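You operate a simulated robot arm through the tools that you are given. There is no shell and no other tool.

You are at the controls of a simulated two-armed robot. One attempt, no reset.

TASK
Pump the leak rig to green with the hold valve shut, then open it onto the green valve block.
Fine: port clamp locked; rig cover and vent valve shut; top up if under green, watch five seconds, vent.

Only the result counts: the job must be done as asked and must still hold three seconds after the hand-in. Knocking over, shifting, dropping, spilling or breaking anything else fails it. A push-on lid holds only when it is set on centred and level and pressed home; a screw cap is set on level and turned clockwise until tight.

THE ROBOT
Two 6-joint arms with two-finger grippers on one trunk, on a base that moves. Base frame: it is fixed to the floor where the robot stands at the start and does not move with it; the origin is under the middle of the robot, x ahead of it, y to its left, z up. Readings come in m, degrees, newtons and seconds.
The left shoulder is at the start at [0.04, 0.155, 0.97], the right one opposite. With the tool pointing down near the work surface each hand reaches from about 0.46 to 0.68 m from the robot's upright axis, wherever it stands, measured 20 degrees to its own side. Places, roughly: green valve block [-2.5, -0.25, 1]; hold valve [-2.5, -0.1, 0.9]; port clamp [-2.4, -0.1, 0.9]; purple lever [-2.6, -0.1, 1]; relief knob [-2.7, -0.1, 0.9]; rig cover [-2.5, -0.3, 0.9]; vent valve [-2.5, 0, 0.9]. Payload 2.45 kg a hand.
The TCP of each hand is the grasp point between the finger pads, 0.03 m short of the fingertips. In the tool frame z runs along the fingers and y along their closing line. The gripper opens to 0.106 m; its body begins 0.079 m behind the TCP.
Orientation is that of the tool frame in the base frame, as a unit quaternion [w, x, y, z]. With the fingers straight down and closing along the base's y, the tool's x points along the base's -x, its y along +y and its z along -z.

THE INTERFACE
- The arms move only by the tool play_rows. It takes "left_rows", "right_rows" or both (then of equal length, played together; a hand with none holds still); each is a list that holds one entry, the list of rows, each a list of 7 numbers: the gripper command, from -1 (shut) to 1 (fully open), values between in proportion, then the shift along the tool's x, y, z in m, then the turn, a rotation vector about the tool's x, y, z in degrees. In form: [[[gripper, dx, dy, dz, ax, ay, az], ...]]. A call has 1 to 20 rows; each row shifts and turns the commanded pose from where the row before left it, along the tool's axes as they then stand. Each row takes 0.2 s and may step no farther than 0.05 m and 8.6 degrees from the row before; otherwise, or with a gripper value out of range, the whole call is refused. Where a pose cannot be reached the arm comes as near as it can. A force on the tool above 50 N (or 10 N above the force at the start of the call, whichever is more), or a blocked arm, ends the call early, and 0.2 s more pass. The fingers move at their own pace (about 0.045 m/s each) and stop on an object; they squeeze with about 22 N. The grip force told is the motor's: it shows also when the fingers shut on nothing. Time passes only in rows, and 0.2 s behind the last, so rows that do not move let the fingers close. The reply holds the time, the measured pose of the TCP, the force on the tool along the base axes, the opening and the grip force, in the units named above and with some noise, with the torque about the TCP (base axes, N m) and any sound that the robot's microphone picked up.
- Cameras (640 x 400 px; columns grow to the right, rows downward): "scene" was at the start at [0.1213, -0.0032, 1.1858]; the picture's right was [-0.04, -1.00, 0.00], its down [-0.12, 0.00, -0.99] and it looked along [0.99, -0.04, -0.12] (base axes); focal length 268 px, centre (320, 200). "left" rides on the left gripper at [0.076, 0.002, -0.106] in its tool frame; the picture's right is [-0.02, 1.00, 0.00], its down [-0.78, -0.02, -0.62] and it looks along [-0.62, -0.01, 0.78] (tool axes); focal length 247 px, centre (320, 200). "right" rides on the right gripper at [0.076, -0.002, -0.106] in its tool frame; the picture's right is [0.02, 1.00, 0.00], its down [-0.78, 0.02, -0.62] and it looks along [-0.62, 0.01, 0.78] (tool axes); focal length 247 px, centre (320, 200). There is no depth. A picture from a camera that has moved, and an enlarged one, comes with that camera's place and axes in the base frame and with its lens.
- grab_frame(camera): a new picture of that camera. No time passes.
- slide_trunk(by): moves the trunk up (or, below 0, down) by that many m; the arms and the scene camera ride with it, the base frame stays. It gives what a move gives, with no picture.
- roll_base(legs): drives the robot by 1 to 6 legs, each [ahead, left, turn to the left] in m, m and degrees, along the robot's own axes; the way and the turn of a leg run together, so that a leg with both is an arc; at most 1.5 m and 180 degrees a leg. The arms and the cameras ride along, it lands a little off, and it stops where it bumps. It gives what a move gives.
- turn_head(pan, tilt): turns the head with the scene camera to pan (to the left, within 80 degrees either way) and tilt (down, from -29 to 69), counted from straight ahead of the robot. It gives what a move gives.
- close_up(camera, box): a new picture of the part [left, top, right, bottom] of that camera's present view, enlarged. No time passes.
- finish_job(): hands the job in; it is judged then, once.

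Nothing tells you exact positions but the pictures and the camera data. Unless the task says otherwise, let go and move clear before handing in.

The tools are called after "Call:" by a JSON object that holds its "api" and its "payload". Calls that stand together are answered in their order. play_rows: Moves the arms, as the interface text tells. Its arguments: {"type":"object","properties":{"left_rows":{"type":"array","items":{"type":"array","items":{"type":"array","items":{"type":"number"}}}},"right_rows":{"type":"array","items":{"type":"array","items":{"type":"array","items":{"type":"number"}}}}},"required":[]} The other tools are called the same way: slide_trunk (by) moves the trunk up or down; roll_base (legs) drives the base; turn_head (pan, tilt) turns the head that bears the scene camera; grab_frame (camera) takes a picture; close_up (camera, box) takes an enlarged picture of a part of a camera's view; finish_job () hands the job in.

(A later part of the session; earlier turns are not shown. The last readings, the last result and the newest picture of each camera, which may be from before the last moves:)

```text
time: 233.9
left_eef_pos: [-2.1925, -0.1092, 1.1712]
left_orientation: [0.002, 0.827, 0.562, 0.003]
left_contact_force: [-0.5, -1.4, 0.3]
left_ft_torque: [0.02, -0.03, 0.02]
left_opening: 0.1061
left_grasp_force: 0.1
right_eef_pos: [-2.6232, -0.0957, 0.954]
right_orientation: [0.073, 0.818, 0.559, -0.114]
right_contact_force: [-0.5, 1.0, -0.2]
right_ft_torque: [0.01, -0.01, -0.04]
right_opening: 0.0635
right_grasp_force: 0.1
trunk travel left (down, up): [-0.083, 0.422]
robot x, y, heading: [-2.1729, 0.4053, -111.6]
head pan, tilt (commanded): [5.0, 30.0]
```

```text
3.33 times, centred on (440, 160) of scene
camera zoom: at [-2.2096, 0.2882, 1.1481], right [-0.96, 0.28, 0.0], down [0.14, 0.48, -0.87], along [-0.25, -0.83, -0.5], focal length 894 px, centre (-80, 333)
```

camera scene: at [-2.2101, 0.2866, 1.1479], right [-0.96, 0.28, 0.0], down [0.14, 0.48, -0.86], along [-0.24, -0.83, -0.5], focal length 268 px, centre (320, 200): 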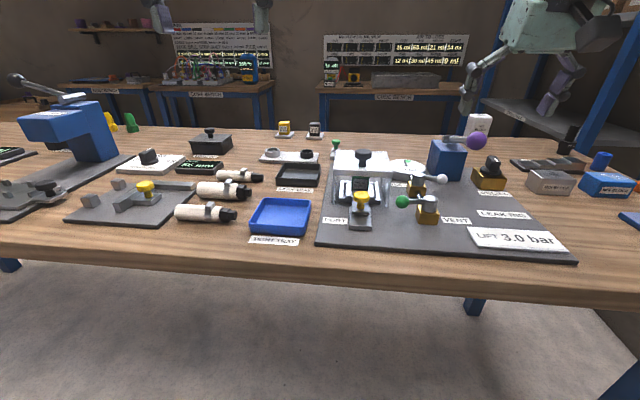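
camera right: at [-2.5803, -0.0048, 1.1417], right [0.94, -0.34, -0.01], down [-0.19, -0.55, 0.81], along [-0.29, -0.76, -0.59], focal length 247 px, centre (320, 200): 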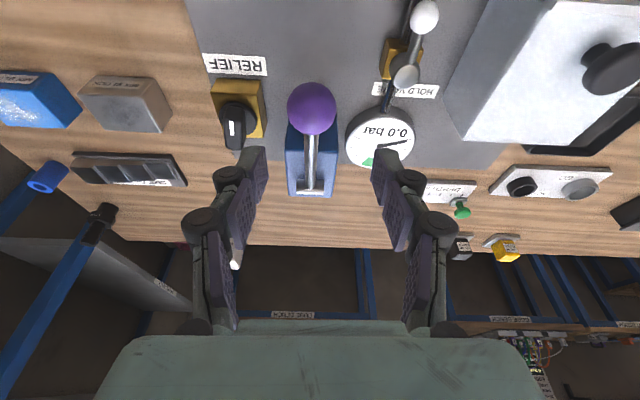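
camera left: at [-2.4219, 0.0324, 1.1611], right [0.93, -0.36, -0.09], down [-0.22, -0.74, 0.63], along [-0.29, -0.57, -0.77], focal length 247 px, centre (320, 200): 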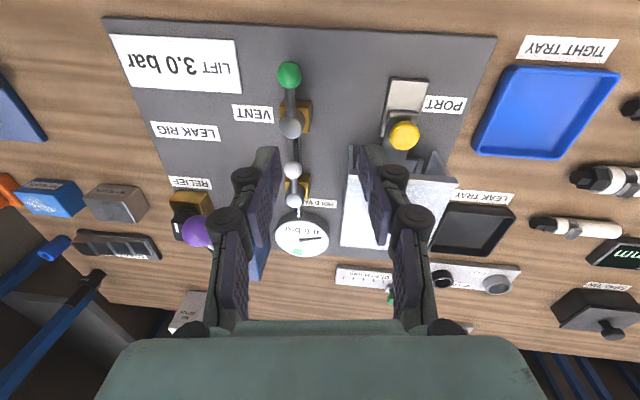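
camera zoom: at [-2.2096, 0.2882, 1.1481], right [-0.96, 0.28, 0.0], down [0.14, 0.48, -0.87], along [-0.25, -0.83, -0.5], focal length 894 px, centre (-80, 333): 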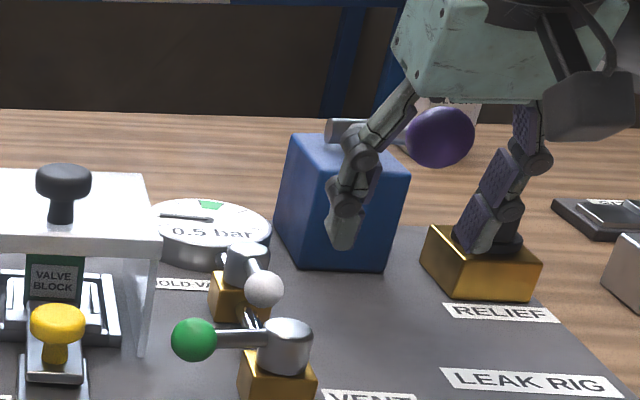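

The lever springs back by itself – good for later. Now I move up and around to the left side of the HOLD ball and turn it across.

Call:
{"api": "play_rows", "payload": {"right_rows": [[[0.2, -0.0096, 0, -0.034, 0, 0, 0], [0.2, -0.0096, 0, -0.034, 0, 0, 0], [0.2, -0.0096, 0, -0.034, 0, 0, 0], [-1, 0, 0, 0, 0, -7.4, 0], [-1, 0, 0, 0, 0, -7.4, 0], [-1, 0.0127, 0.0397, -0.0075, 0, 0, 0], [-1, 0.0127, 0.0397, -0.0075, 0, 0, 0], [-1, 0.0127, 0.0397, -0.0075, 0, 0, 0], [-1, 0.0191, 0, 0.0323, 0, 0, 0], [-1, 0.0191, 0, 0.0323, 0, 0, 0], [-1, 0, 0, 0, 0, 0, 0]]]}}

Call:
{"api": "grab_frame", "payload": {"camera": "right"}}

Call:
{"api": "close_up", "payload": {"camera": "scene", "box": [360, 100, 520, 220]}}

```text
time: 236.3
left_eef_pos: [-2.191, -0.1061, 1.1723]
left_orientation: [0.001, 0.826, 0.563, 0.002]
left_contact_force: [0.0, -0.5, 0.0]
left_ft_torque: [0.02, 0.01, -0.02]
left_opening: 0.1059
left_grasp_force: 0.0
right_eef_pos: [-2.4954, -0.0968, 0.9869]
right_orientation: [0.147, 0.796, 0.545, -0.219]
right_contact_force: [0.2, 0.7, 0.6]
right_ft_torque: [-0.01, -0.03, 0.04]
right_opening: 0.0001
right_grasp_force: 22.3
trunk travel left (down, up): [-0.083, 0.422]
robot x, y, heading: [-2.1701, 0.4015, -111.6]
head pan, tilt (commanded): [5.0, 30.0]
```

```text
taken
camera right: at [-2.4531, 0.0141, 1.0398], right [0.94, -0.35, -0.02], down [-0.11, -0.34, 0.93], along [-0.33, -0.87, -0.36], focal length 247 px, centre (320, 200)
```

right: 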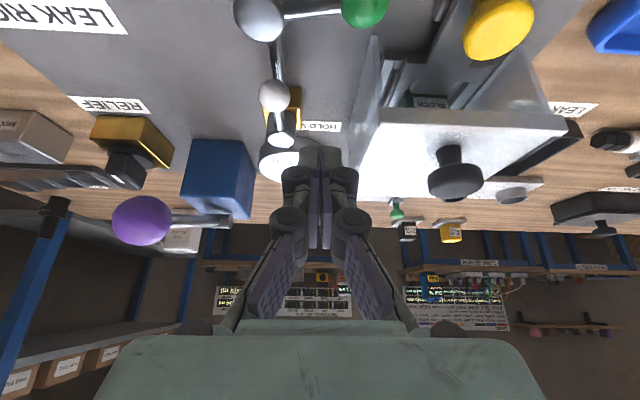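

```text
3.33 times, centred on (440, 160) of scene
camera zoom: at [-2.2076, 0.2898, 1.1484], right [-0.96, 0.28, 0.0], down [0.14, 0.48, -0.87], along [-0.25, -0.83, -0.5], focal length 894 px, centre (-80, 333)
```

zoom: 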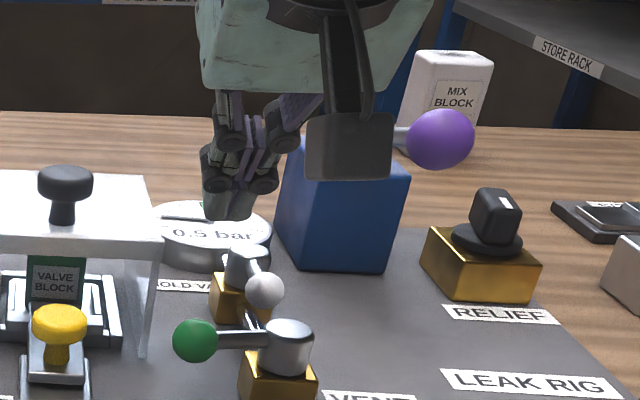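

Call:
{"api": "play_rows", "payload": {"right_rows": [[[-1, 0.0145, 0, 0.0245, 0, 0, 0], [-1, 0.0145, 0, 0.0245, 0, 0, 0], [-1, -0.0035, -0.009, 0.0021, 0, 0, 0], [-1, 0.0043, -0.0124, -0.0025, 0, 0, 0], [-1, 0.0015, -0.0129, -0.0009, 0, 0, 0], [-1, -0.002, -0.0136, 0.0012, 0, 0, 0], [-1, -0.0047, -0.012, 0.0028, 0, 0, 0], [-1, -0.0048, -0.0071, 0.0029, 0, 0, 0], [-1, -0.0057, -0.0059, 0.0034, 0, 0, 0], [-1, -0.0052, -0.004, 0.0031, 0, 0, 0], [-1, 0, 0, 0, 0, 0, 0]]]}}

Call:
{"api": "close_up", "payload": {"camera": "scene", "box": [360, 130, 480, 220]}}

```text
time: 238.7
left_eef_pos: [-2.1889, -0.1041, 1.1734]
left_orientation: [0.001, 0.827, 0.562, 0.0]
left_contact_force: [0.3, 0.3, -0.1]
left_ft_torque: [-0.02, 0.0, 0.02]
left_opening: 0.1062
left_grasp_force: 0.1
right_eef_pos: [-2.5717, -0.0867, 0.9286]
right_orientation: [0.143, 0.797, 0.547, -0.215]
right_contact_force: [24.9, 23.1, -6.4]
right_ft_torque: [0.55, -0.44, 0.22]
right_opening: 0.0
right_grasp_force: 22.0
trunk travel left (down, up): [-0.083, 0.422]
robot x, y, heading: [-2.171, 0.4025, -111.5]
head pan, tilt (commanded): [5.0, 30.0]
```

```text
4.44 times, centred on (420, 175) of scene
camera zoom: at [-2.2053, 0.2922, 1.1486], right [-0.96, 0.28, 0.0], down [0.14, 0.48, -0.87], along [-0.25, -0.83, -0.5], focal length 1193 px, centre (-124, 311)
```

zoom: 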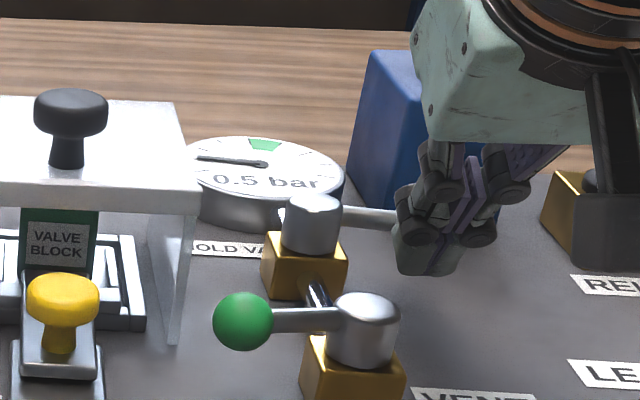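

Call:
{"api": "close_up", "payload": {"camera": "scene", "box": [390, 157, 430, 182]}}

Call:
{"api": "play_rows", "payload": {"right_rows": [[[-1, 0.013, 0, -0.0076, 0, 0, 0], [-1, 0.01, 0, -0.03, 0, 0, 0], [-1, 0, 0, -0.045, 0, 0, 0], [-1, 0, 0, -0.02, 0, 0, 0], [-1, 0, 0, 0, 0, 0, 0]]]}}

Call:
{"api": "close_up", "payload": {"camera": "scene", "box": [390, 157, 430, 182]}}

```text
16.00 times, centred on (410, 170) of scene
camera zoom: at [-2.2053, 0.2922, 1.1486], right [-0.96, 0.28, 0.0], down [0.14, 0.48, -0.87], along [-0.25, -0.83, -0.5], focal length 4294 px, centre (-1120, 688)
```

zoom: 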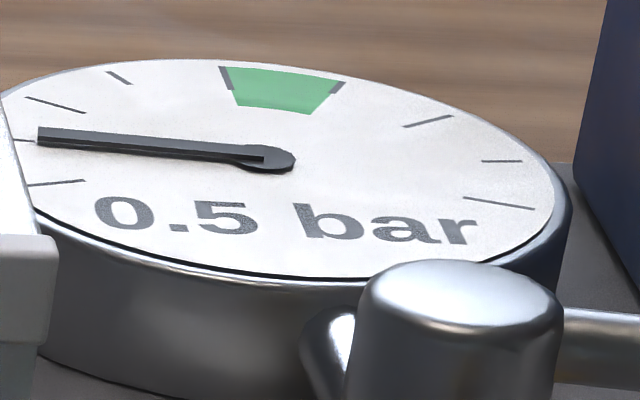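

```text
time: 239.9
left_eef_pos: [-2.1911, -0.106, 1.1729]
left_orientation: [0.001, 0.827, 0.563, 0.001]
left_contact_force: [0.6, 0.5, 0.6]
left_ft_torque: [0.01, 0.0, -0.03]
left_opening: 0.1061
left_grasp_force: 0.1
right_eef_pos: [-2.5476, -0.0288, 1.0042]
right_orientation: [0.145, 0.796, 0.546, -0.219]
right_contact_force: [-0.1, 0.2, 0.4]
right_ft_torque: [-0.02, -0.01, -0.03]
right_opening: 0.0001
right_grasp_force: 22.0
right hand out of reach, approached as far as the arm can: row 4
trunk travel left (down, up): [-0.083, 0.422]
robot x, y, heading: [-2.1712, 0.4062, -111.5]
head pan, tilt (commanded): [5.0, 30.0]
```

```text
16.00 times, centred on (410, 170) of scene
camera zoom: at [-2.208, 0.2903, 1.1484], right [-0.96, 0.28, 0.0], down [0.14, 0.48, -0.87], along [-0.25, -0.83, -0.5], focal length 4294 px, centre (-1120, 688)
```

zoom: 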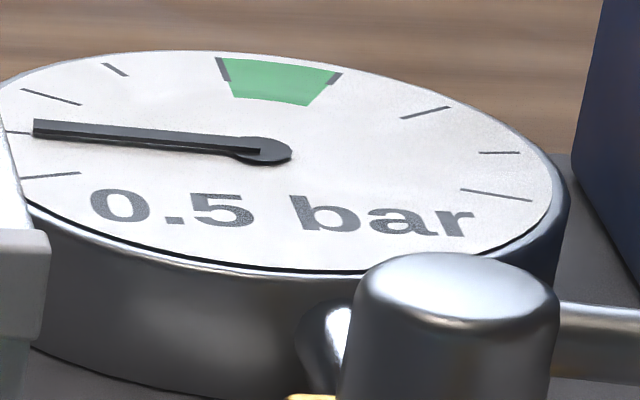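

No change here either: HOLD has no visible effect on pressure with this (tight) block. One more clue: with HOLD across I'll open the vent – if the gauge does not fall, HOLD across isolates the gauge and is truly "shut". I bring the hand upright and to the far side of the vent ball.

Call:
{"api": "play_rows", "payload": {"right_rows": [[[-1, 0, 0, 0, 0, 7.7, 0], [-1, 0, 0, -0.02, 0, 7.7, 0], [-1, 0, 0, -0.02, 0, 7.6, 0], [-1, 0, 0, 0, 0, 7.6, 0], [-1, -0.0092, 0.0255, 0, 0, 0, 0], [-1, -0.0092, 0.0255, 0, 0, 0, 0], [-1, -0.0093, 0.0255, 0, 0, 0, 0], [-1, 0, 0, 0, 0, 0, 0]]]}}

Call:
{"api": "grab_frame", "payload": {"camera": "right"}}

```text
time: 241.7
left_eef_pos: [-2.1917, -0.1051, 1.173]
left_orientation: [0.001, 0.826, 0.564, 0.001]
left_contact_force: [-0.1, -0.3, 0.5]
left_ft_torque: [-0.01, -0.04, -0.01]
left_opening: 0.1063
left_grasp_force: 0.1
right_eef_pos: [-2.4837, -0.0698, 1.0416]
right_orientation: [-0.002, 0.826, 0.564, -0.002]
right_contact_force: [-0.5, -0.1, 1.3]
right_ft_torque: [-0.05, -0.02, -0.01]
right_opening: 0.0
right_grasp_force: 22.0
trunk travel left (down, up): [-0.083, 0.422]
robot x, y, heading: [-2.1712, 0.406, -111.4]
head pan, tilt (commanded): [5.0, 30.0]
```

```text
taken
camera right: at [-2.457, 0.0009, 1.1484], right [0.94, -0.34, -0.01], down [-0.26, -0.74, 0.62], along [-0.22, -0.58, -0.78], focal length 247 px, centre (320, 200)
```

right: 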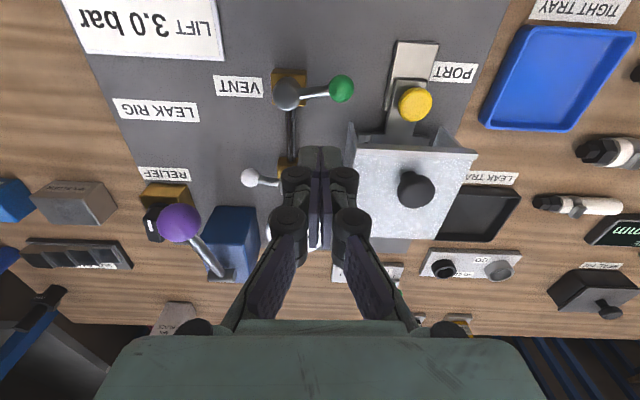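

Call:
{"api": "play_rows", "payload": {"right_rows": [[[-1, -0.0131, 0.002, 0.03, 0, 0, 0], [-1, 0, 0, 0.041, 0, 0, 0], [-1, 0, 0, 0.041, 0, 0, 0], [-1, 0.0035, 0.0018, 0, 0, 0, 0], [-1, 0.0133, 0.004, 0, 0, 0, 0], [-1, 0.011, 0.0002, 0, 0, 0, 0], [-1, 0.0104, -0.0021, 0, 0, 0, 0], [-1, 0, 0, 0, 0, 0, 0]]]}}

Call:
{"api": "close_up", "payload": {"camera": "scene", "box": [360, 130, 480, 220]}}

Call:
{"api": "play_rows", "payload": {"right_rows": [[[-1, 0.0101, -0.0051, 0, 0, 0, 0], [-1, 0.0068, -0.0059, 0, 0, 0, 0], [-1, 0.0039, -0.0048, 0, 0, 0, 0], [-1, 0.0017, -0.0035, 0, 0, 0, 0], [-1, 0, -0.001, 0, 0, 0, 0], [-1, 0, 0, 0, 0, 0, 0]]]}}

Call:
{"api": "close_up", "payload": {"camera": "scene", "box": [360, 130, 480, 220]}}

```text
time: 243.5
left_eef_pos: [-2.1912, -0.1071, 1.1729]
left_orientation: [0.002, 0.827, 0.563, 0.002]
left_contact_force: [-0.4, 0.4, -0.9]
left_ft_torque: [-0.02, -0.05, 0.03]
left_opening: 0.106
left_grasp_force: 0.1
right_eef_pos: [-2.4694, -0.0489, 0.9296]
right_orientation: [-0.004, 0.826, 0.564, -0.001]
right_contact_force: [0.6, 0.1, -0.3]
right_ft_torque: [0.02, 0.01, 0.0]
right_opening: 0.0
right_grasp_force: 22.2
trunk travel left (down, up): [-0.083, 0.422]
robot x, y, heading: [-2.1729, 0.4026, -111.7]
head pan, tilt (commanded): [5.0, 30.0]
```

```text
4.44 times, centred on (420, 175) of scene
camera zoom: at [-2.2084, 0.2894, 1.1483], right [-0.96, 0.28, 0.0], down [0.14, 0.48, -0.87], along [-0.25, -0.83, -0.5], focal length 1193 px, centre (-124, 311)
```

zoom: 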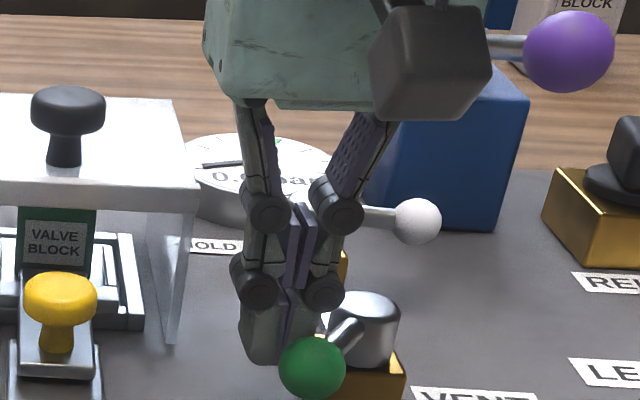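

```text
time: 244.9
left_eef_pos: [-2.188, -0.1122, 1.1702]
left_orientation: [-0.001, 0.827, 0.562, 0.002]
left_contact_force: [-0.3, -0.3, -0.5]
left_ft_torque: [-0.03, -0.01, -0.02]
left_opening: 0.1059
left_grasp_force: 0.1
right_eef_pos: [-2.477, -0.0248, 0.9301]
right_orientation: [-0.001, 0.826, 0.564, -0.001]
right_contact_force: [25.2, -28.5, -3.0]
right_ft_torque: [-0.56, -0.49, -0.15]
right_opening: 0.0001
right_grasp_force: 21.6
trunk travel left (down, up): [-0.083, 0.422]
robot x, y, heading: [-2.1714, 0.4067, -111.3]
head pan, tilt (commanded): [5.0, 30.0]
```

```text
4.44 times, centred on (420, 175) of scene
camera zoom: at [-2.2053, 0.2853, 1.1479], right [-0.96, 0.28, 0.0], down [0.14, 0.48, -0.86], along [-0.25, -0.83, -0.5], focal length 1193 px, centre (-124, 311)
```

zoom: 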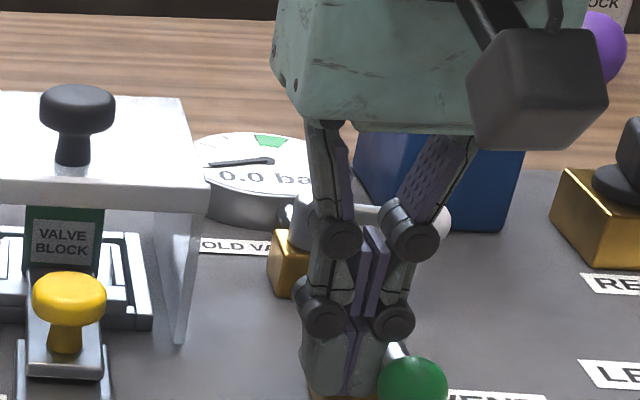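

The gauge falls with HOLD across too, so the vent sits directly on the rig – no contradiction with the plain reading: lever along the pipe = open, across = shut (as proven on the vent). I'll now do one clean final run: HOLD is across (shut); I shut the vent again first.

Call:
{"api": "play_rows", "payload": {"right_rows": [[[-1, 0, 0.006, 0, 0, 0, 0], [-1, 0, 0, -0.03, 0, 0, 0], [-1, 0, 0, -0.025, 0, 0, 0], [-1, 0.007, -0.029, 0, 0, 0, 0], [-1, 0.0075, -0.029, 0, 0, 0, 0], [-1, 0, 0, 0, 0, 0, 0]]]}}

Call:
{"api": "grab_frame", "payload": {"camera": "right"}}

```text
time: 246.3
left_eef_pos: [-2.1921, -0.1091, 1.1696]
left_orientation: [0.0, 0.826, 0.564, 0.002]
left_contact_force: [-0.6, -1.1, -0.2]
left_ft_torque: [0.07, -0.01, 0.02]
left_opening: 0.1059
left_grasp_force: 0.1
right_eef_pos: [-2.5241, 0.009, 0.9868]
right_orientation: [-0.005, 0.825, 0.565, -0.001]
right_contact_force: [0.4, -0.4, -1.1]
right_ft_torque: [0.05, 0.01, -0.01]
right_opening: 0.0
right_grasp_force: 21.7
trunk travel left (down, up): [-0.083, 0.422]
robot x, y, heading: [-2.1722, 0.4057, -111.4]
head pan, tilt (commanded): [5.0, 30.0]
```

```text
taken
camera right: at [-2.4977, 0.079, 1.0923], right [0.94, -0.34, -0.01], down [-0.26, -0.74, 0.62], along [-0.22, -0.58, -0.79], focal length 247 px, centre (320, 200)
```

right: 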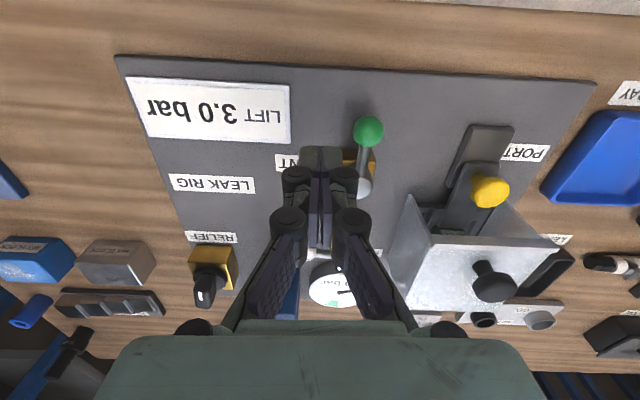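

Call:
{"api": "play_rows", "payload": {"right_rows": [[[-1, 0, 0.002, 0.029, 0, 0, 0], [-1, 0, 0.001, 0.028, 0, 0, 0], [-1, 0.001, 0.0096, 0, 0, 0, 0], [-1, 0.0012, 0.0097, 0, 0, 0, 0], [-1, 0.0014, 0.0139, 0, 0, 0, 0], [-1, -0.0024, 0.0138, 0, 0, 0, 0], [-1, -0.0064, 0.0128, 0, 0, 0, 0], [-1, -0.0059, 0.0072, 0, 0, 0, 0], [-1, -0.0071, 0.006, 0, 0, 0, 0], [-1, -0.005, 0.003, 0, 0, 0, 0], [-1, -0.004, 0.001, 0, 0, 0, 0], [-1, -0.002, 0, 0, 0, 0, 0], [-1, 0, 0, 0, 0, 0, 0]]]}}

Call:
{"api": "close_up", "payload": {"camera": "scene", "box": [360, 130, 480, 220]}}

```text
time: 249.1
left_eef_pos: [-2.1909, -0.101, 1.1745]
left_orientation: [0.004, 0.827, 0.563, -0.001]
left_contact_force: [0.2, 0.2, 0.2]
left_ft_torque: [0.03, 0.01, -0.02]
left_opening: 0.1059
left_grasp_force: 0.0
right_eef_pos: [-2.4617, -0.0353, 0.9339]
right_orientation: [0.002, 0.828, 0.561, 0.004]
right_contact_force: [4.4, 36.5, 2.7]
right_ft_torque: [0.81, -0.15, 0.26]
right_opening: 0.0002
right_grasp_force: 22.3
trunk travel left (down, up): [-0.083, 0.422]
robot x, y, heading: [-2.1717, 0.4036, -111.4]
head pan, tilt (commanded): [5.0, 30.0]
```

```text
4.44 times, centred on (420, 175) of scene
camera zoom: at [-2.2075, 0.295, 1.149], right [-0.96, 0.28, 0.0], down [0.14, 0.47, -0.87], along [-0.25, -0.83, -0.5], focal length 1193 px, centre (-124, 311)
```

zoom: 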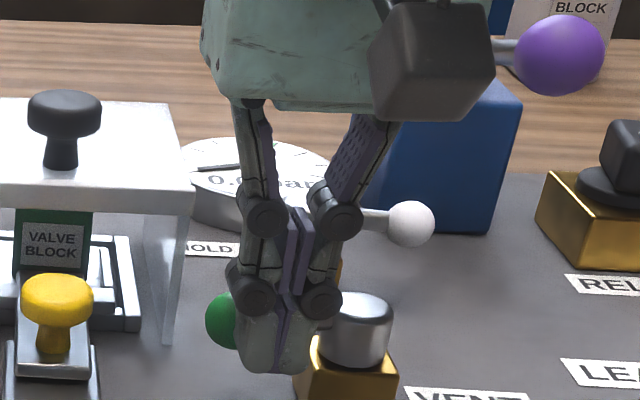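

Vent is shut, HOLD is across. Now I move the closed right hand above the purple ball to pump by pressing it down (it springs back by itself).

Call:
{"api": "play_rows", "payload": {"right_rows": [[[-1, 0.012, 0, 0, 0, 0, 0], [-1, 0.003, 0, -0.045, 0, 0, 0], [-1, 0, 0, -0.045, 0, 0, 0], [-1, 0, 0, -0.045, 0, 0, 0], [-1, 0, -0.03, 0, 0, -7.9, 0], [-1, 0, -0.03, 0, 0, -7.9, 0], [-1, -0.0286, -0.017, 0.0081, 0, 0, 0], [-1, -0.0286, -0.017, 0.0081, 0, 0, 0], [-1, -0.0286, -0.0165, 0.0081, 0, 0, 0], [-1, -0.0286, -0.0165, 0.0081, 0, 0, 0], [-1, 0, 0, 0, 0, 0, 0]]]}}

Call:
{"api": "grab_frame", "payload": {"camera": "right"}}

Call:
{"api": "close_up", "payload": {"camera": "scene", "box": [360, 100, 520, 220]}}

```text
time: 251.5
left_eef_pos: [-2.1893, -0.1036, 1.174]
left_orientation: [0.003, 0.826, 0.563, 0.0]
left_contact_force: [0.2, 0.4, 0.3]
left_ft_torque: [-0.03, 0.0, 0.04]
left_opening: 0.1062
left_grasp_force: 0.2
right_eef_pos: [-2.6152, -0.0923, 1.0652]
right_orientation: [0.076, 0.817, 0.559, -0.116]
right_contact_force: [0.1, 0.4, 0.2]
right_ft_torque: [-0.05, 0.01, 0.03]
right_opening: 0.0
right_grasp_force: 22.1
trunk travel left (down, up): [-0.083, 0.422]
robot x, y, heading: [-2.1721, 0.403, -111.3]
head pan, tilt (commanded): [5.0, 30.0]
```

```text
taken
camera right: at [-2.5787, 0.0025, 1.1472], right [0.94, -0.34, -0.01], down [-0.19, -0.55, 0.81], along [-0.29, -0.76, -0.58], focal length 247 px, centre (320, 200)
```

right: 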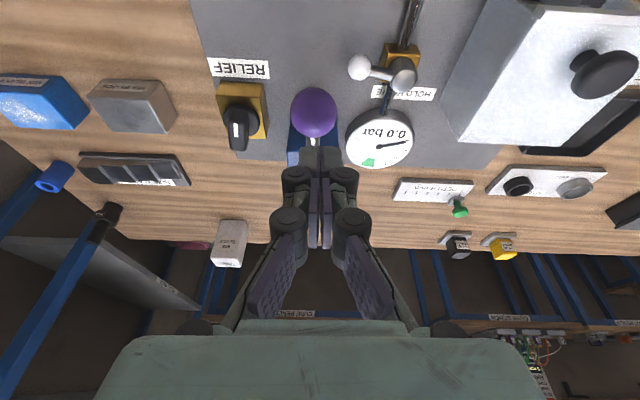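

```text
3.33 times, centred on (440, 160) of scene
camera zoom: at [-2.2067, 0.2926, 1.1488], right [-0.96, 0.28, 0.0], down [0.14, 0.48, -0.87], along [-0.25, -0.83, -0.5], focal length 894 px, centre (-80, 333)
```

zoom: 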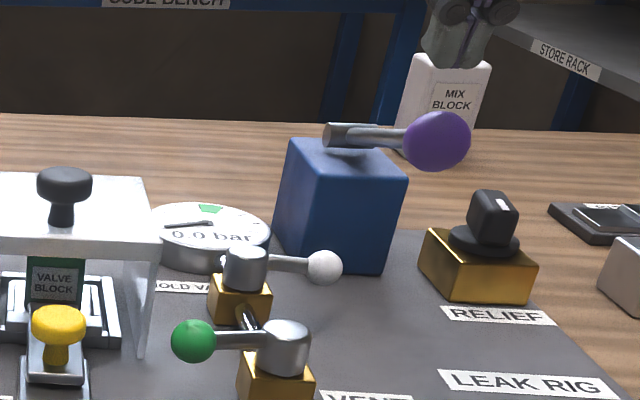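

Call:
{"api": "play_rows", "payload": {"right_rows": [[[-1, 0.0056, -0.005, 0.0108, 0, 0, 0], [-1, 0.0033, 0, 0.0115, 0, 0, 0], [-1, 0.0031, 0, 0.0109, 0, 0, 0], [-1, 0.0031, 0, 0.0109, 0, 0, 0], [-1, 0.0031, 0, 0.0109, 0, 0, 0], [-1, 0.0031, 0, 0.0109, 0, 0, 0], [-1, 0.0031, 0, 0.0109, 0, 0, 0], [-1, 0, 0, 0, 0, 0, 0]]]}}

Call:
{"api": "close_up", "payload": {"camera": "scene", "box": [360, 100, 520, 220]}}

```text
time: 253.3
left_eef_pos: [-2.1912, -0.1061, 1.1739]
left_orientation: [0.001, 0.827, 0.563, 0.001]
left_contact_force: [-0.3, 0.3, -0.9]
left_ft_torque: [0.01, 0.05, 0.02]
left_opening: 0.1061
left_grasp_force: 0.1
right_eef_pos: [-2.6202, -0.0905, 0.9837]
right_orientation: [0.076, 0.818, 0.559, -0.117]
right_contact_force: [1.8, 0.1, 11.6]
right_ft_torque: [0.01, -0.04, 0.04]
right_opening: 0.0061
right_grasp_force: 28.6
trunk travel left (down, up): [-0.083, 0.422]
robot x, y, heading: [-2.1706, 0.4022, -111.5]
head pan, tilt (commanded): [5.0, 30.0]
```

```text
3.33 times, centred on (440, 160) of scene
camera zoom: at [-2.2074, 0.2906, 1.1485], right [-0.96, 0.28, 0.0], down [0.14, 0.48, -0.87], along [-0.25, -0.83, -0.5], focal length 894 px, centre (-80, 333)
```

zoom: 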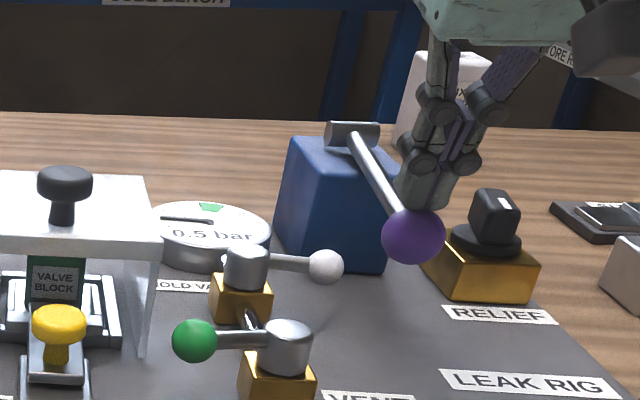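

0.5 bar with a simple push. Second stroke: up, pause for the spring return, down again.

Call:
{"api": "play_rows", "payload": {"right_rows": [[[-1, -0.005, 0, -0.0178, 0, 0, 0], [-1, -0.005, 0, -0.0178, 0, 0, 0], [-1, -0.0056, 0, -0.0198, 0, 0, 0], [-1, 0, 0, 0, 0, 0, 0], [-1, 0, 0, 0, 0, 0, 0], [-1, 0.0031, 0, 0.0111, 0, 0, 0], [-1, 0.0031, 0, 0.0111, 0, 0, 0], [-1, 0.0031, 0, 0.0111, 0, 0, 0], [-1, 0.0031, 0, 0.0111, 0, 0, 0], [-1, 0.0032, 0, 0.011, 0, 0, 0], [-1, 0, 0, 0, 0, 0, 0]]]}}

Call:
{"api": "close_up", "payload": {"camera": "scene", "box": [360, 100, 520, 220]}}

```text
time: 255.7
left_eef_pos: [-2.1907, -0.1062, 1.1721]
left_orientation: [0.001, 0.827, 0.563, 0.001]
left_contact_force: [0.2, -0.9, -0.9]
left_ft_torque: [0.0, 0.0, 0.0]
left_opening: 0.106
left_grasp_force: 0.1
right_eef_pos: [-2.619, -0.0903, 0.9856]
right_orientation: [0.075, 0.818, 0.559, -0.117]
right_contact_force: [-2.5, 1.6, 12.5]
right_ft_torque: [0.11, 0.05, 0.06]
right_opening: 0.0059
right_grasp_force: 28.7
trunk travel left (down, up): [-0.083, 0.422]
robot x, y, heading: [-2.1721, 0.4031, -111.7]
head pan, tilt (commanded): [5.0, 30.0]
```

```text
3.33 times, centred on (440, 160) of scene
camera zoom: at [-2.2077, 0.2908, 1.1486], right [-0.96, 0.28, 0.0], down [0.14, 0.48, -0.87], along [-0.25, -0.83, -0.5], focal length 894 px, centre (-80, 333)
```

zoom: 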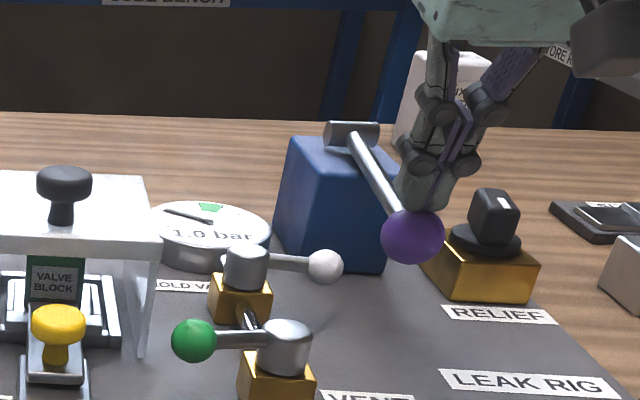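

1.0 bar. Third stroke, same motion.

Call:
{"api": "play_rows", "payload": {"right_rows": [[[-1, -0.005, 0, -0.0178, 0, 0, 0], [-1, -0.005, 0, -0.0178, 0, 0, 0], [-1, -0.0056, 0, -0.0188, 0, 0, 0], [-1, 0, 0, 0, 0, 0, 0], [-1, 0, 0, 0, 0, 0, 0], [-1, 0.0031, 0, 0.0111, 0, 0, 0], [-1, 0.0031, 0, 0.0111, 0, 0, 0], [-1, 0.0031, 0, 0.0111, 0, 0, 0], [-1, 0.0031, 0, 0.0111, 0, 0, 0], [-1, 0.0032, 0, 0.011, 0, 0, 0], [-1, 0, 0, 0, 0, 0, 0]]]}}

Call:
{"api": "close_up", "payload": {"camera": "scene", "box": [360, 100, 520, 220]}}

```text
time: 258.1
left_eef_pos: [-2.1912, -0.106, 1.1722]
left_orientation: [0.001, 0.827, 0.563, 0.001]
left_contact_force: [-1.0, -0.1, -0.3]
left_ft_torque: [0.0, 0.01, -0.01]
left_opening: 0.1061
left_grasp_force: 0.2
right_eef_pos: [-2.6191, -0.0905, 0.9853]
right_orientation: [0.075, 0.817, 0.559, -0.116]
right_contact_force: [-0.8, -0.6, 15.1]
right_ft_torque: [0.09, 0.01, -0.05]
right_opening: 0.006
right_grasp_force: 28.4
trunk travel left (down, up): [-0.083, 0.422]
robot x, y, heading: [-2.1713, 0.4065, -111.5]
head pan, tilt (commanded): [5.0, 30.0]
```

```text
3.33 times, centred on (440, 160) of scene
camera zoom: at [-2.2074, 0.2907, 1.1486], right [-0.96, 0.28, 0.0], down [0.14, 0.48, -0.87], along [-0.25, -0.83, -0.5], focal length 894 px, centre (-80, 333)
```

zoom: 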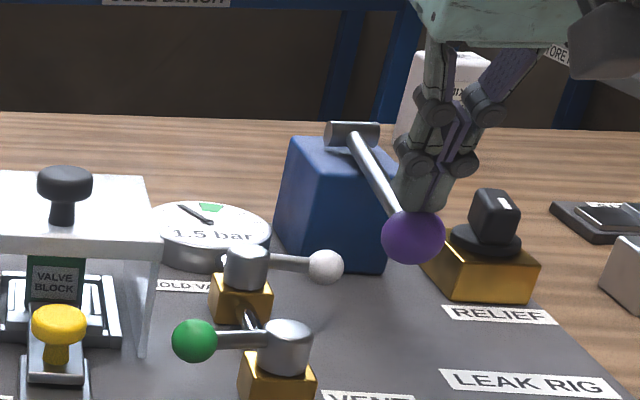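

1.5 bar. Before going on I want to be certain the HOLD lever is really fully across; I raise the hand and take a top view of both levers.

Call:
{"api": "play_rows", "payload": {"right_rows": [[[-1, -0.0083, 0, -0.0288, 0, 0, 0], [-1, -0.0083, 0, -0.0288, 0, 0, 0], [-1, 0.03, 0.01, -0.02, 0, 7.9, 0], [1, 0.03, 0.01, -0.02, 0, 7.9, 0], [1, 0.03, 0.02, -0.02, 0, 0, 0], [1, 0.02, 0.02, -0.01, 0, 0, 0], [1, 0, 0, 0, 0, 0, 0]]]}}

Call:
{"api": "grab_frame", "payload": {"camera": "right"}}

```text
time: 259.7
left_eef_pos: [-2.1943, -0.108, 1.1717]
left_orientation: [0.002, 0.827, 0.563, 0.003]
left_contact_force: [-0.2, -0.1, -0.9]
left_ft_torque: [0.03, -0.03, 0.04]
left_opening: 0.106
left_grasp_force: 0.0
right_eef_pos: [-2.5236, -0.0049, 1.098]
right_orientation: [-0.003, 0.826, 0.564, 0.0]
right_contact_force: [-0.2, -0.7, 0.5]
right_ft_torque: [0.0, -0.03, 0.02]
right_opening: 0.0838
right_grasp_force: 0.1
trunk travel left (down, up): [-0.083, 0.422]
robot x, y, heading: [-2.173, 0.4059, -111.5]
head pan, tilt (commanded): [5.0, 30.0]
```

```text
taken
camera right: at [-2.4973, 0.0653, 1.2036], right [0.94, -0.34, -0.01], down [-0.27, -0.74, 0.62], along [-0.22, -0.58, -0.79], focal length 247 px, centre (320, 200)
```

right: 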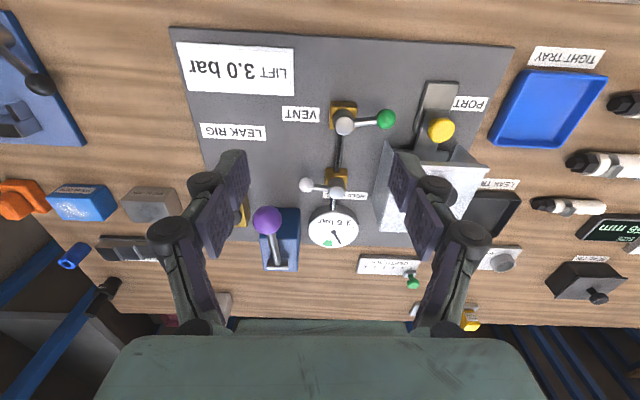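

Call:
{"api": "close_up", "payload": {"camera": "right", "box": [290, 95, 402, 208]}}

Call:
{"api": "close_up", "payload": {"camera": "right", "box": [290, 155, 370, 255]}}

Call:
{"api": "close_up", "payload": {"camera": "right", "box": [360, 75, 500, 240]}}

```text
3.54 times, centred on (346, 152) of right
camera zoom: at [-2.4973, 0.0653, 1.2036], right [0.94, -0.34, -0.01], down [-0.27, -0.74, 0.62], along [-0.22, -0.58, -0.79], focal length 874 px, centre (228, 372)
```

zoom: 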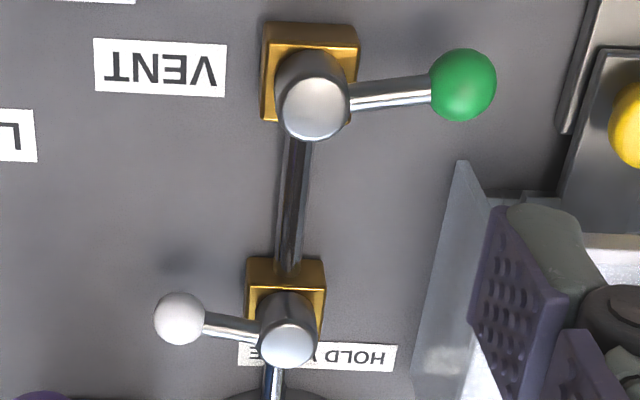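

```text
4.00 times, centred on (330, 205) of right
camera zoom: at [-2.4973, 0.0653, 1.2036], right [0.94, -0.34, -0.01], down [-0.27, -0.74, 0.62], along [-0.22, -0.58, -0.79], focal length 988 px, centre (280, 180)
```

zoom: 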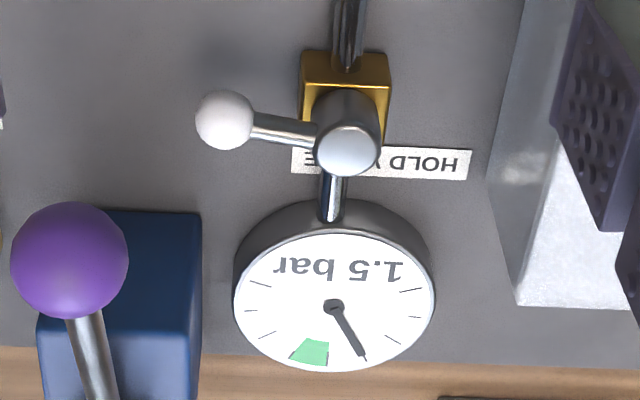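

```text
2.42 times, centred on (430, 158) of right
camera zoom: at [-2.4973, 0.0653, 1.2036], right [0.94, -0.34, -0.01], down [-0.27, -0.74, 0.62], along [-0.22, -0.58, -0.79], focal length 599 px, centre (53, 303)
```

zoom: 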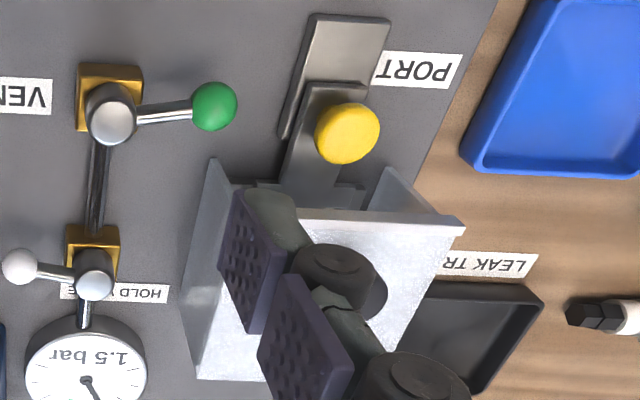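

Both levers stand symmetrically at their stops (~83° across), and the clamp and cover are in place. I continue pumping: back to the purple ball.

Call:
{"api": "play_rows", "payload": {"right_rows": [[[-1, -0.028, -0.0146, 0, 0, -7.9, 0], [-1, -0.028, -0.0146, 0, 0, -7.9, 0], [-1, -0.0215, -0.0145, 0.0268, 0, 0, 0], [-1, -0.0215, -0.0145, 0.0268, 0, 0, 0], [-1, 0, 0, 0, 0, 0, 0]]]}}

Call:
{"api": "grab_frame", "payload": {"camera": "right"}}

```text
time: 260.9
left_eef_pos: [-2.1903, -0.1064, 1.1737]
left_orientation: [0.002, 0.827, 0.562, 0.0]
left_contact_force: [0.3, 0.6, 0.5]
left_ft_torque: [-0.04, 0.02, 0.01]
left_opening: 0.1062
left_grasp_force: 0.0
right_eef_pos: [-2.614, -0.0857, 1.0657]
right_orientation: [0.074, 0.817, 0.56, -0.116]
right_contact_force: [-1.2, 0.5, 0.3]
right_ft_torque: [0.01, 0.07, -0.01]
right_opening: 0.0
right_grasp_force: 16.5
trunk travel left (down, up): [-0.083, 0.422]
robot x, y, heading: [-2.1718, 0.4039, -111.3]
head pan, tilt (commanded): [5.0, 30.0]
```

```text
taken
camera right: at [-2.5785, 0.0086, 1.1481], right [0.94, -0.34, -0.01], down [-0.19, -0.55, 0.81], along [-0.29, -0.76, -0.58], focal length 247 px, centre (320, 200)
```

right: 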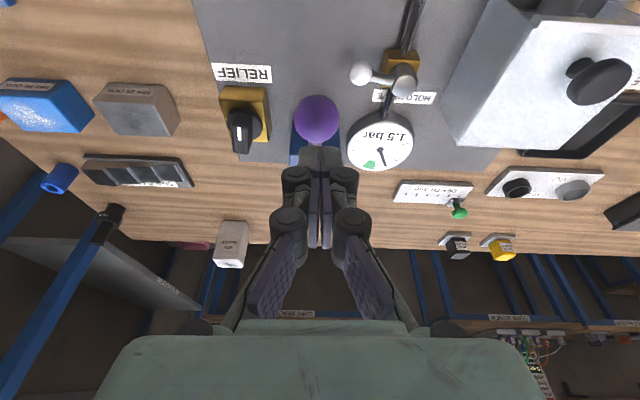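

Call:
{"api": "play_rows", "payload": {"right_rows": [[[-1, -0.001, -0.0037, 0.0127, 0, 0, 0], [-1, 0.0033, 0, 0.0115, 0, 0, 0], [-1, 0.0031, 0, 0.0109, 0, 0, 0], [-1, 0.0031, 0, 0.0109, 0, 0, 0], [-1, 0.0031, 0, 0.0109, 0, 0, 0], [-1, 0.0031, 0, 0.0109, 0, 0, 0], [-1, 0.0032, 0, 0.0113, 0, 0, 0], [-1, 0, 0, 0, 0, 0, 0]]]}}

Call:
{"api": "close_up", "payload": {"camera": "scene", "box": [360, 100, 520, 220]}}

```text
time: 262.7
left_eef_pos: [-2.1915, -0.106, 1.1731]
left_orientation: [0.001, 0.826, 0.563, 0.001]
left_contact_force: [0.0, 0.1, 0.0]
left_ft_torque: [-0.04, 0.0, 0.02]
left_opening: 0.1061
left_grasp_force: 0.1
right_eef_pos: [-2.6209, -0.0899, 0.9835]
right_orientation: [0.076, 0.817, 0.559, -0.117]
right_contact_force: [2.3, 0.1, 16.6]
right_ft_torque: [0.06, -0.06, 0.0]
right_opening: 0.006
right_grasp_force: 28.9
trunk travel left (down, up): [-0.083, 0.422]
robot x, y, heading: [-2.1724, 0.4027, -111.4]
head pan, tilt (commanded): [5.0, 30.0]
```

```text
3.33 times, centred on (440, 160) of scene
camera zoom: at [-2.2069, 0.2909, 1.1486], right [-0.96, 0.28, 0.0], down [0.14, 0.48, -0.87], along [-0.25, -0.83, -0.5], focal length 894 px, centre (-80, 333)
```

zoom: 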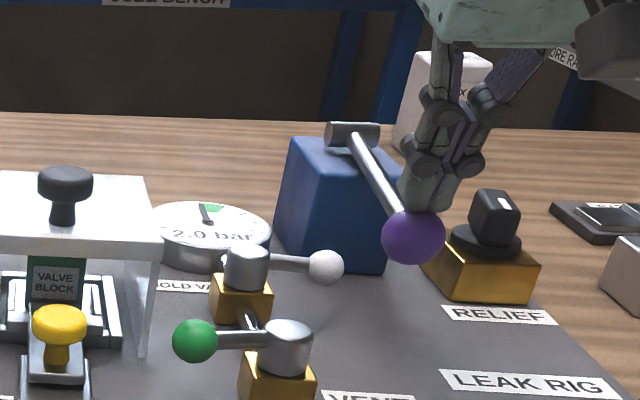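

2.0 bar – in green (lower edge) with HOLD shut. This time I open HOLD at 2.0 and see whether it drops; I can top up by one stroke. I release the pump and go to the HOLD lever.

Call:
{"api": "play_rows", "payload": {"right_rows": [[[-1, -0.0088, 0, -0.0313, 0, 0, 0], [-1, -0.0088, 0, -0.0313, 0, 0, 0], [-0.057, 0, 0, 0, 0, -7.4, 0], [-0.057, 0, 0, 0, 0, -7.4, 0], [-0.057, 0, 0.0457, 0, 0, 0, 0], [-0.057, 0, 0.0457, 0, 0, 0, 0], [-0.057, 0.0045, 0, 0.0349, 0, 0, 0], [-0.057, 0.0045, 0, 0.0349, 0, 0, 0], [-0.057, 0, 0, 0, 0, 0, 0]]]}}

Call:
{"api": "grab_frame", "payload": {"camera": "right"}}

Call:
{"api": "close_up", "payload": {"camera": "scene", "box": [360, 100, 520, 220]}}

```text
time: 264.7
left_eef_pos: [-2.1906, -0.1048, 1.1731]
left_orientation: [0.002, 0.826, 0.563, 0.0]
left_contact_force: [-0.1, 0.8, 0.1]
left_ft_torque: [-0.04, -0.02, 0.0]
left_opening: 0.1058
left_grasp_force: 0.0
right_eef_pos: [-2.5454, -0.1468, 0.9823]
right_orientation: [0.147, 0.796, 0.545, -0.221]
right_contact_force: [-0.1, 0.5, 0.1]
right_ft_torque: [-0.03, 0.02, 0.02]
right_opening: 0.0497
right_grasp_force: 0.1
trunk travel left (down, up): [-0.083, 0.422]
robot x, y, heading: [-2.1698, 0.3997, -111.3]
head pan, tilt (commanded): [5.0, 30.0]
```

```text
taken
camera right: at [-2.5033, -0.036, 1.034], right [0.94, -0.35, -0.02], down [-0.11, -0.34, 0.93], along [-0.33, -0.87, -0.36], focal length 247 px, centre (320, 200)
```

right: 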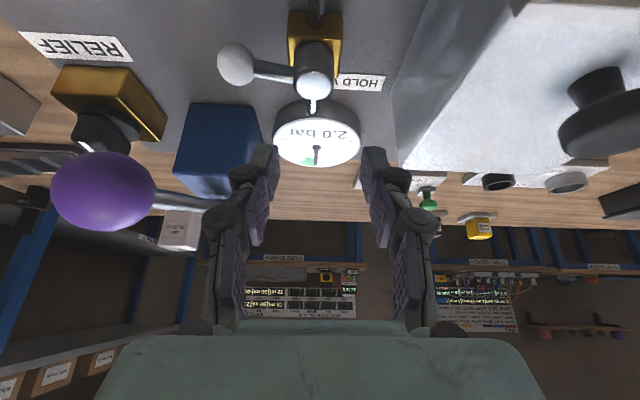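

```text
3.33 times, centred on (440, 160) of scene
camera zoom: at [-2.2078, 0.2917, 1.1486], right [-0.96, 0.28, 0.0], down [0.14, 0.48, -0.87], along [-0.25, -0.83, -0.5], focal length 894 px, centre (-80, 333)
```

zoom: 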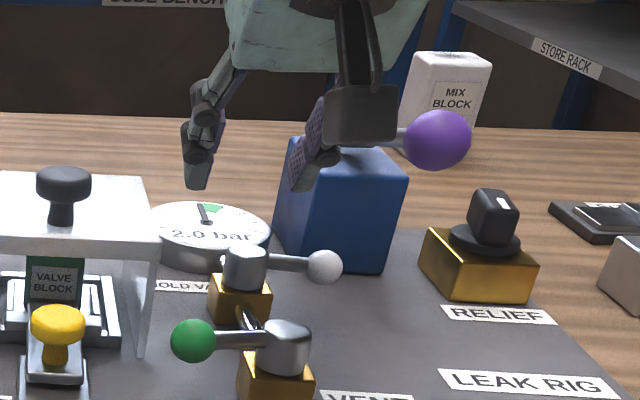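

Call:
{"api": "play_rows", "payload": {"right_rows": [[[-0.057, 0.0127, 0, 0.0245, 0, 0, 0], [-0.057, 0.0127, 0, 0.0245, 0, 0, 0], [-0.057, 0.0064, -0.0048, -0.0038, 0, 0, 0], [-0.057, 0.0083, -0.0018, -0.0049, 0, 0, 0], [-0.057, 0.0077, 0.0009, -0.0046, 0, 0, 0], [-0.057, 0.0079, 0.0039, -0.0047, 0, 0, 0], [-0.245, 0.0065, 0.0013, -0.0038, 0, 0, 0], [-0.245, 0.0047, 0.0066, -0.0028, 0, 0, 0], [-0.245, 0.001, 0.0042, -0.0006, 0, 0, 0], [-0.245, 0.0006, 0.0032, -0.0004, 0, 0, 0], [-0.245, 0, 0, 0, 0, 0, 0]]]}}

Call:
{"api": "grab_frame", "payload": {"camera": "right"}}

Call:
{"api": "close_up", "payload": {"camera": "right", "box": [255, 165, 355, 230]}}

```text
time: 267.1
left_eef_pos: [-2.1937, -0.1067, 1.1732]
left_orientation: [0.002, 0.827, 0.563, 0.003]
left_contact_force: [0.7, -0.4, 0.0]
left_ft_torque: [-0.01, 0.03, 0.01]
left_opening: 0.106
left_grasp_force: 0.0
right_eef_pos: [-2.5196, -0.1101, 0.9256]
right_orientation: [0.147, 0.796, 0.546, -0.219]
right_contact_force: [-15.7, 1.9, -0.4]
right_ft_torque: [-0.02, 0.2, 0.19]
right_opening: 0.05
right_grasp_force: 7.4
trunk travel left (down, up): [-0.083, 0.422]
robot x, y, heading: [-2.1722, 0.4034, -111.3]
head pan, tilt (commanded): [5.0, 30.0]
```

```text
taken
camera right: at [-2.4773, 0.0, 0.9781], right [0.94, -0.35, -0.02], down [-0.11, -0.34, 0.93], along [-0.33, -0.87, -0.36], focal length 247 px, centre (320, 200)
```

right: 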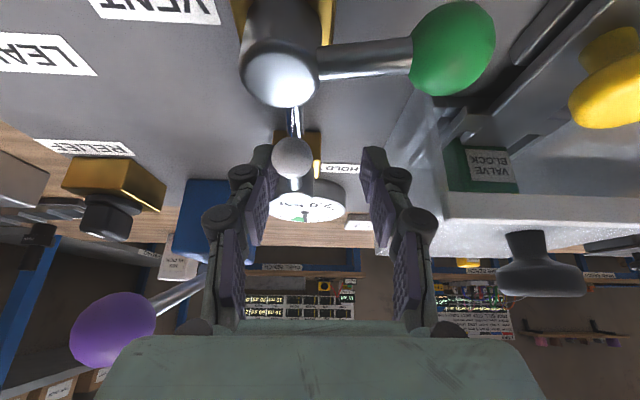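

```text
6.15 times, centred on (305, 198) of right
camera zoom: at [-2.4773, 0.0, 0.9781], right [0.94, -0.35, -0.02], down [-0.11, -0.34, 0.93], along [-0.33, -0.87, -0.36], focal length 1520 px, centre (412, 215)
```

zoom: 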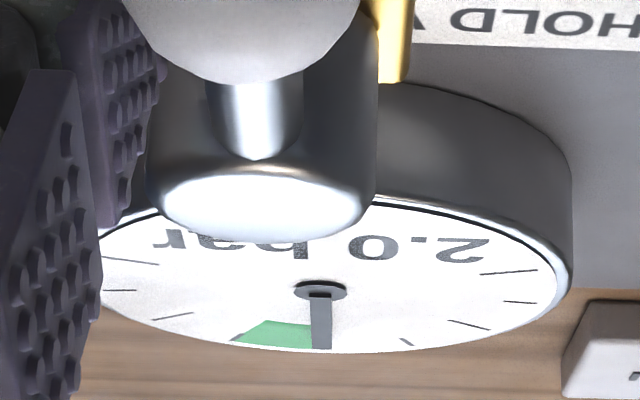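

Opened at 2.0 bar: no drop, the needle stays at the green edge – nothing to top up. I retreat from the lever and start the five-second watch while moving toward the vent.

Call:
{"api": "play_rows", "payload": {"right_rows": [[[-0.057, 0, -0.006, 0, 0, 0, 0], [-0.057, -0.0254, -0.002, -0.0431, 0, 0, 0], [-0.057, -0.0254, 0, -0.0431, 0, 0, 0], [-1, 0, 0, -0.02, 0, 7.7, 0], [-1, 0, 0, 0, 0, 7.7, 0], [-1, 0, 0, 0, 0, 7.6, 0], [-1, 0, 0, 0, 0, 7.6, 0], [-1, 0.018, 0.014, 0, 0, 0, 0], [-1, 0.018, 0.0137, 0, 0, 0, 0], [-1, 0, 0, 0, 0, 0, 0]]]}}

Call:
{"api": "close_up", "payload": {"camera": "scene", "box": [360, 130, 480, 220]}}

Call:
{"api": "close_up", "payload": {"camera": "scene", "box": [390, 157, 430, 182]}}

Call:
{"api": "grab_frame", "payload": {"camera": "right"}}

```text
time: 269.3
left_eef_pos: [-2.1939, -0.1094, 1.1702]
left_orientation: [0.002, 0.826, 0.563, 0.003]
left_contact_force: [-0.2, -0.2, 0.0]
left_ft_torque: [0.03, -0.01, 0.02]
left_opening: 0.106
left_grasp_force: 0.1
right_eef_pos: [-2.4829, -0.0759, 1.0421]
right_orientation: [-0.005, 0.826, 0.564, 0.0]
right_contact_force: [-0.1, -1.1, -1.5]
right_ft_torque: [0.03, -0.02, -0.01]
right_opening: 0.0
right_grasp_force: 22.5
trunk travel left (down, up): [-0.083, 0.422]
robot x, y, heading: [-2.1722, 0.4033, -111.6]
head pan, tilt (commanded): [5.0, 30.0]
```

```text
4.44 times, centred on (420, 175) of scene
camera zoom: at [-2.2102, 0.2874, 1.1479], right [-0.96, 0.28, 0.0], down [0.14, 0.48, -0.86], along [-0.24, -0.83, -0.5], focal length 1193 px, centre (-124, 311)
```

zoom: 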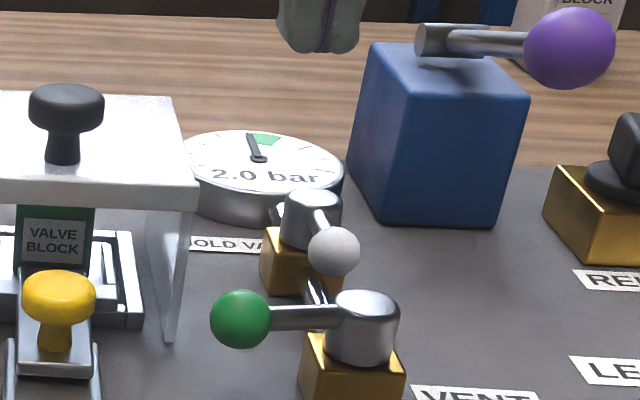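

```text
16.00 times, centred on (410, 170) of scene
camera zoom: at [-2.2102, 0.2874, 1.1479], right [-0.96, 0.28, 0.0], down [0.14, 0.48, -0.86], along [-0.24, -0.83, -0.5], focal length 4294 px, centre (-1120, 688)
```

zoom: 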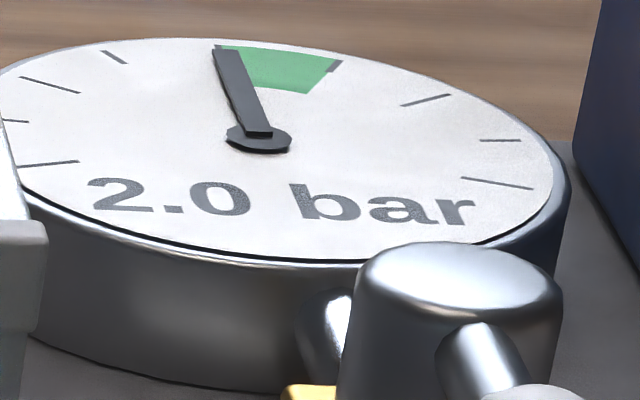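

```text
taken
camera right: at [-2.457, -0.0066, 1.1489], right [0.94, -0.34, -0.01], down [-0.27, -0.74, 0.62], along [-0.22, -0.58, -0.79], focal length 247 px, centre (320, 200)
```

right: 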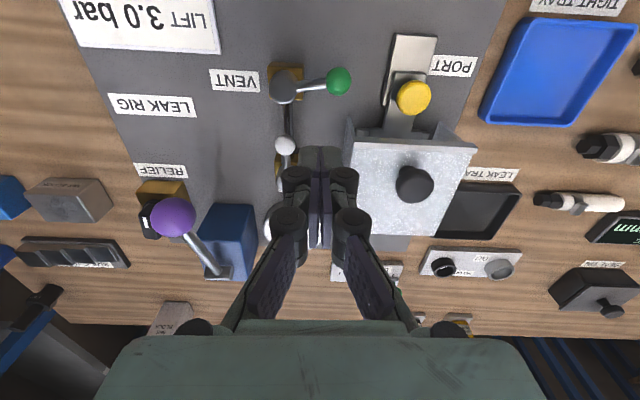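

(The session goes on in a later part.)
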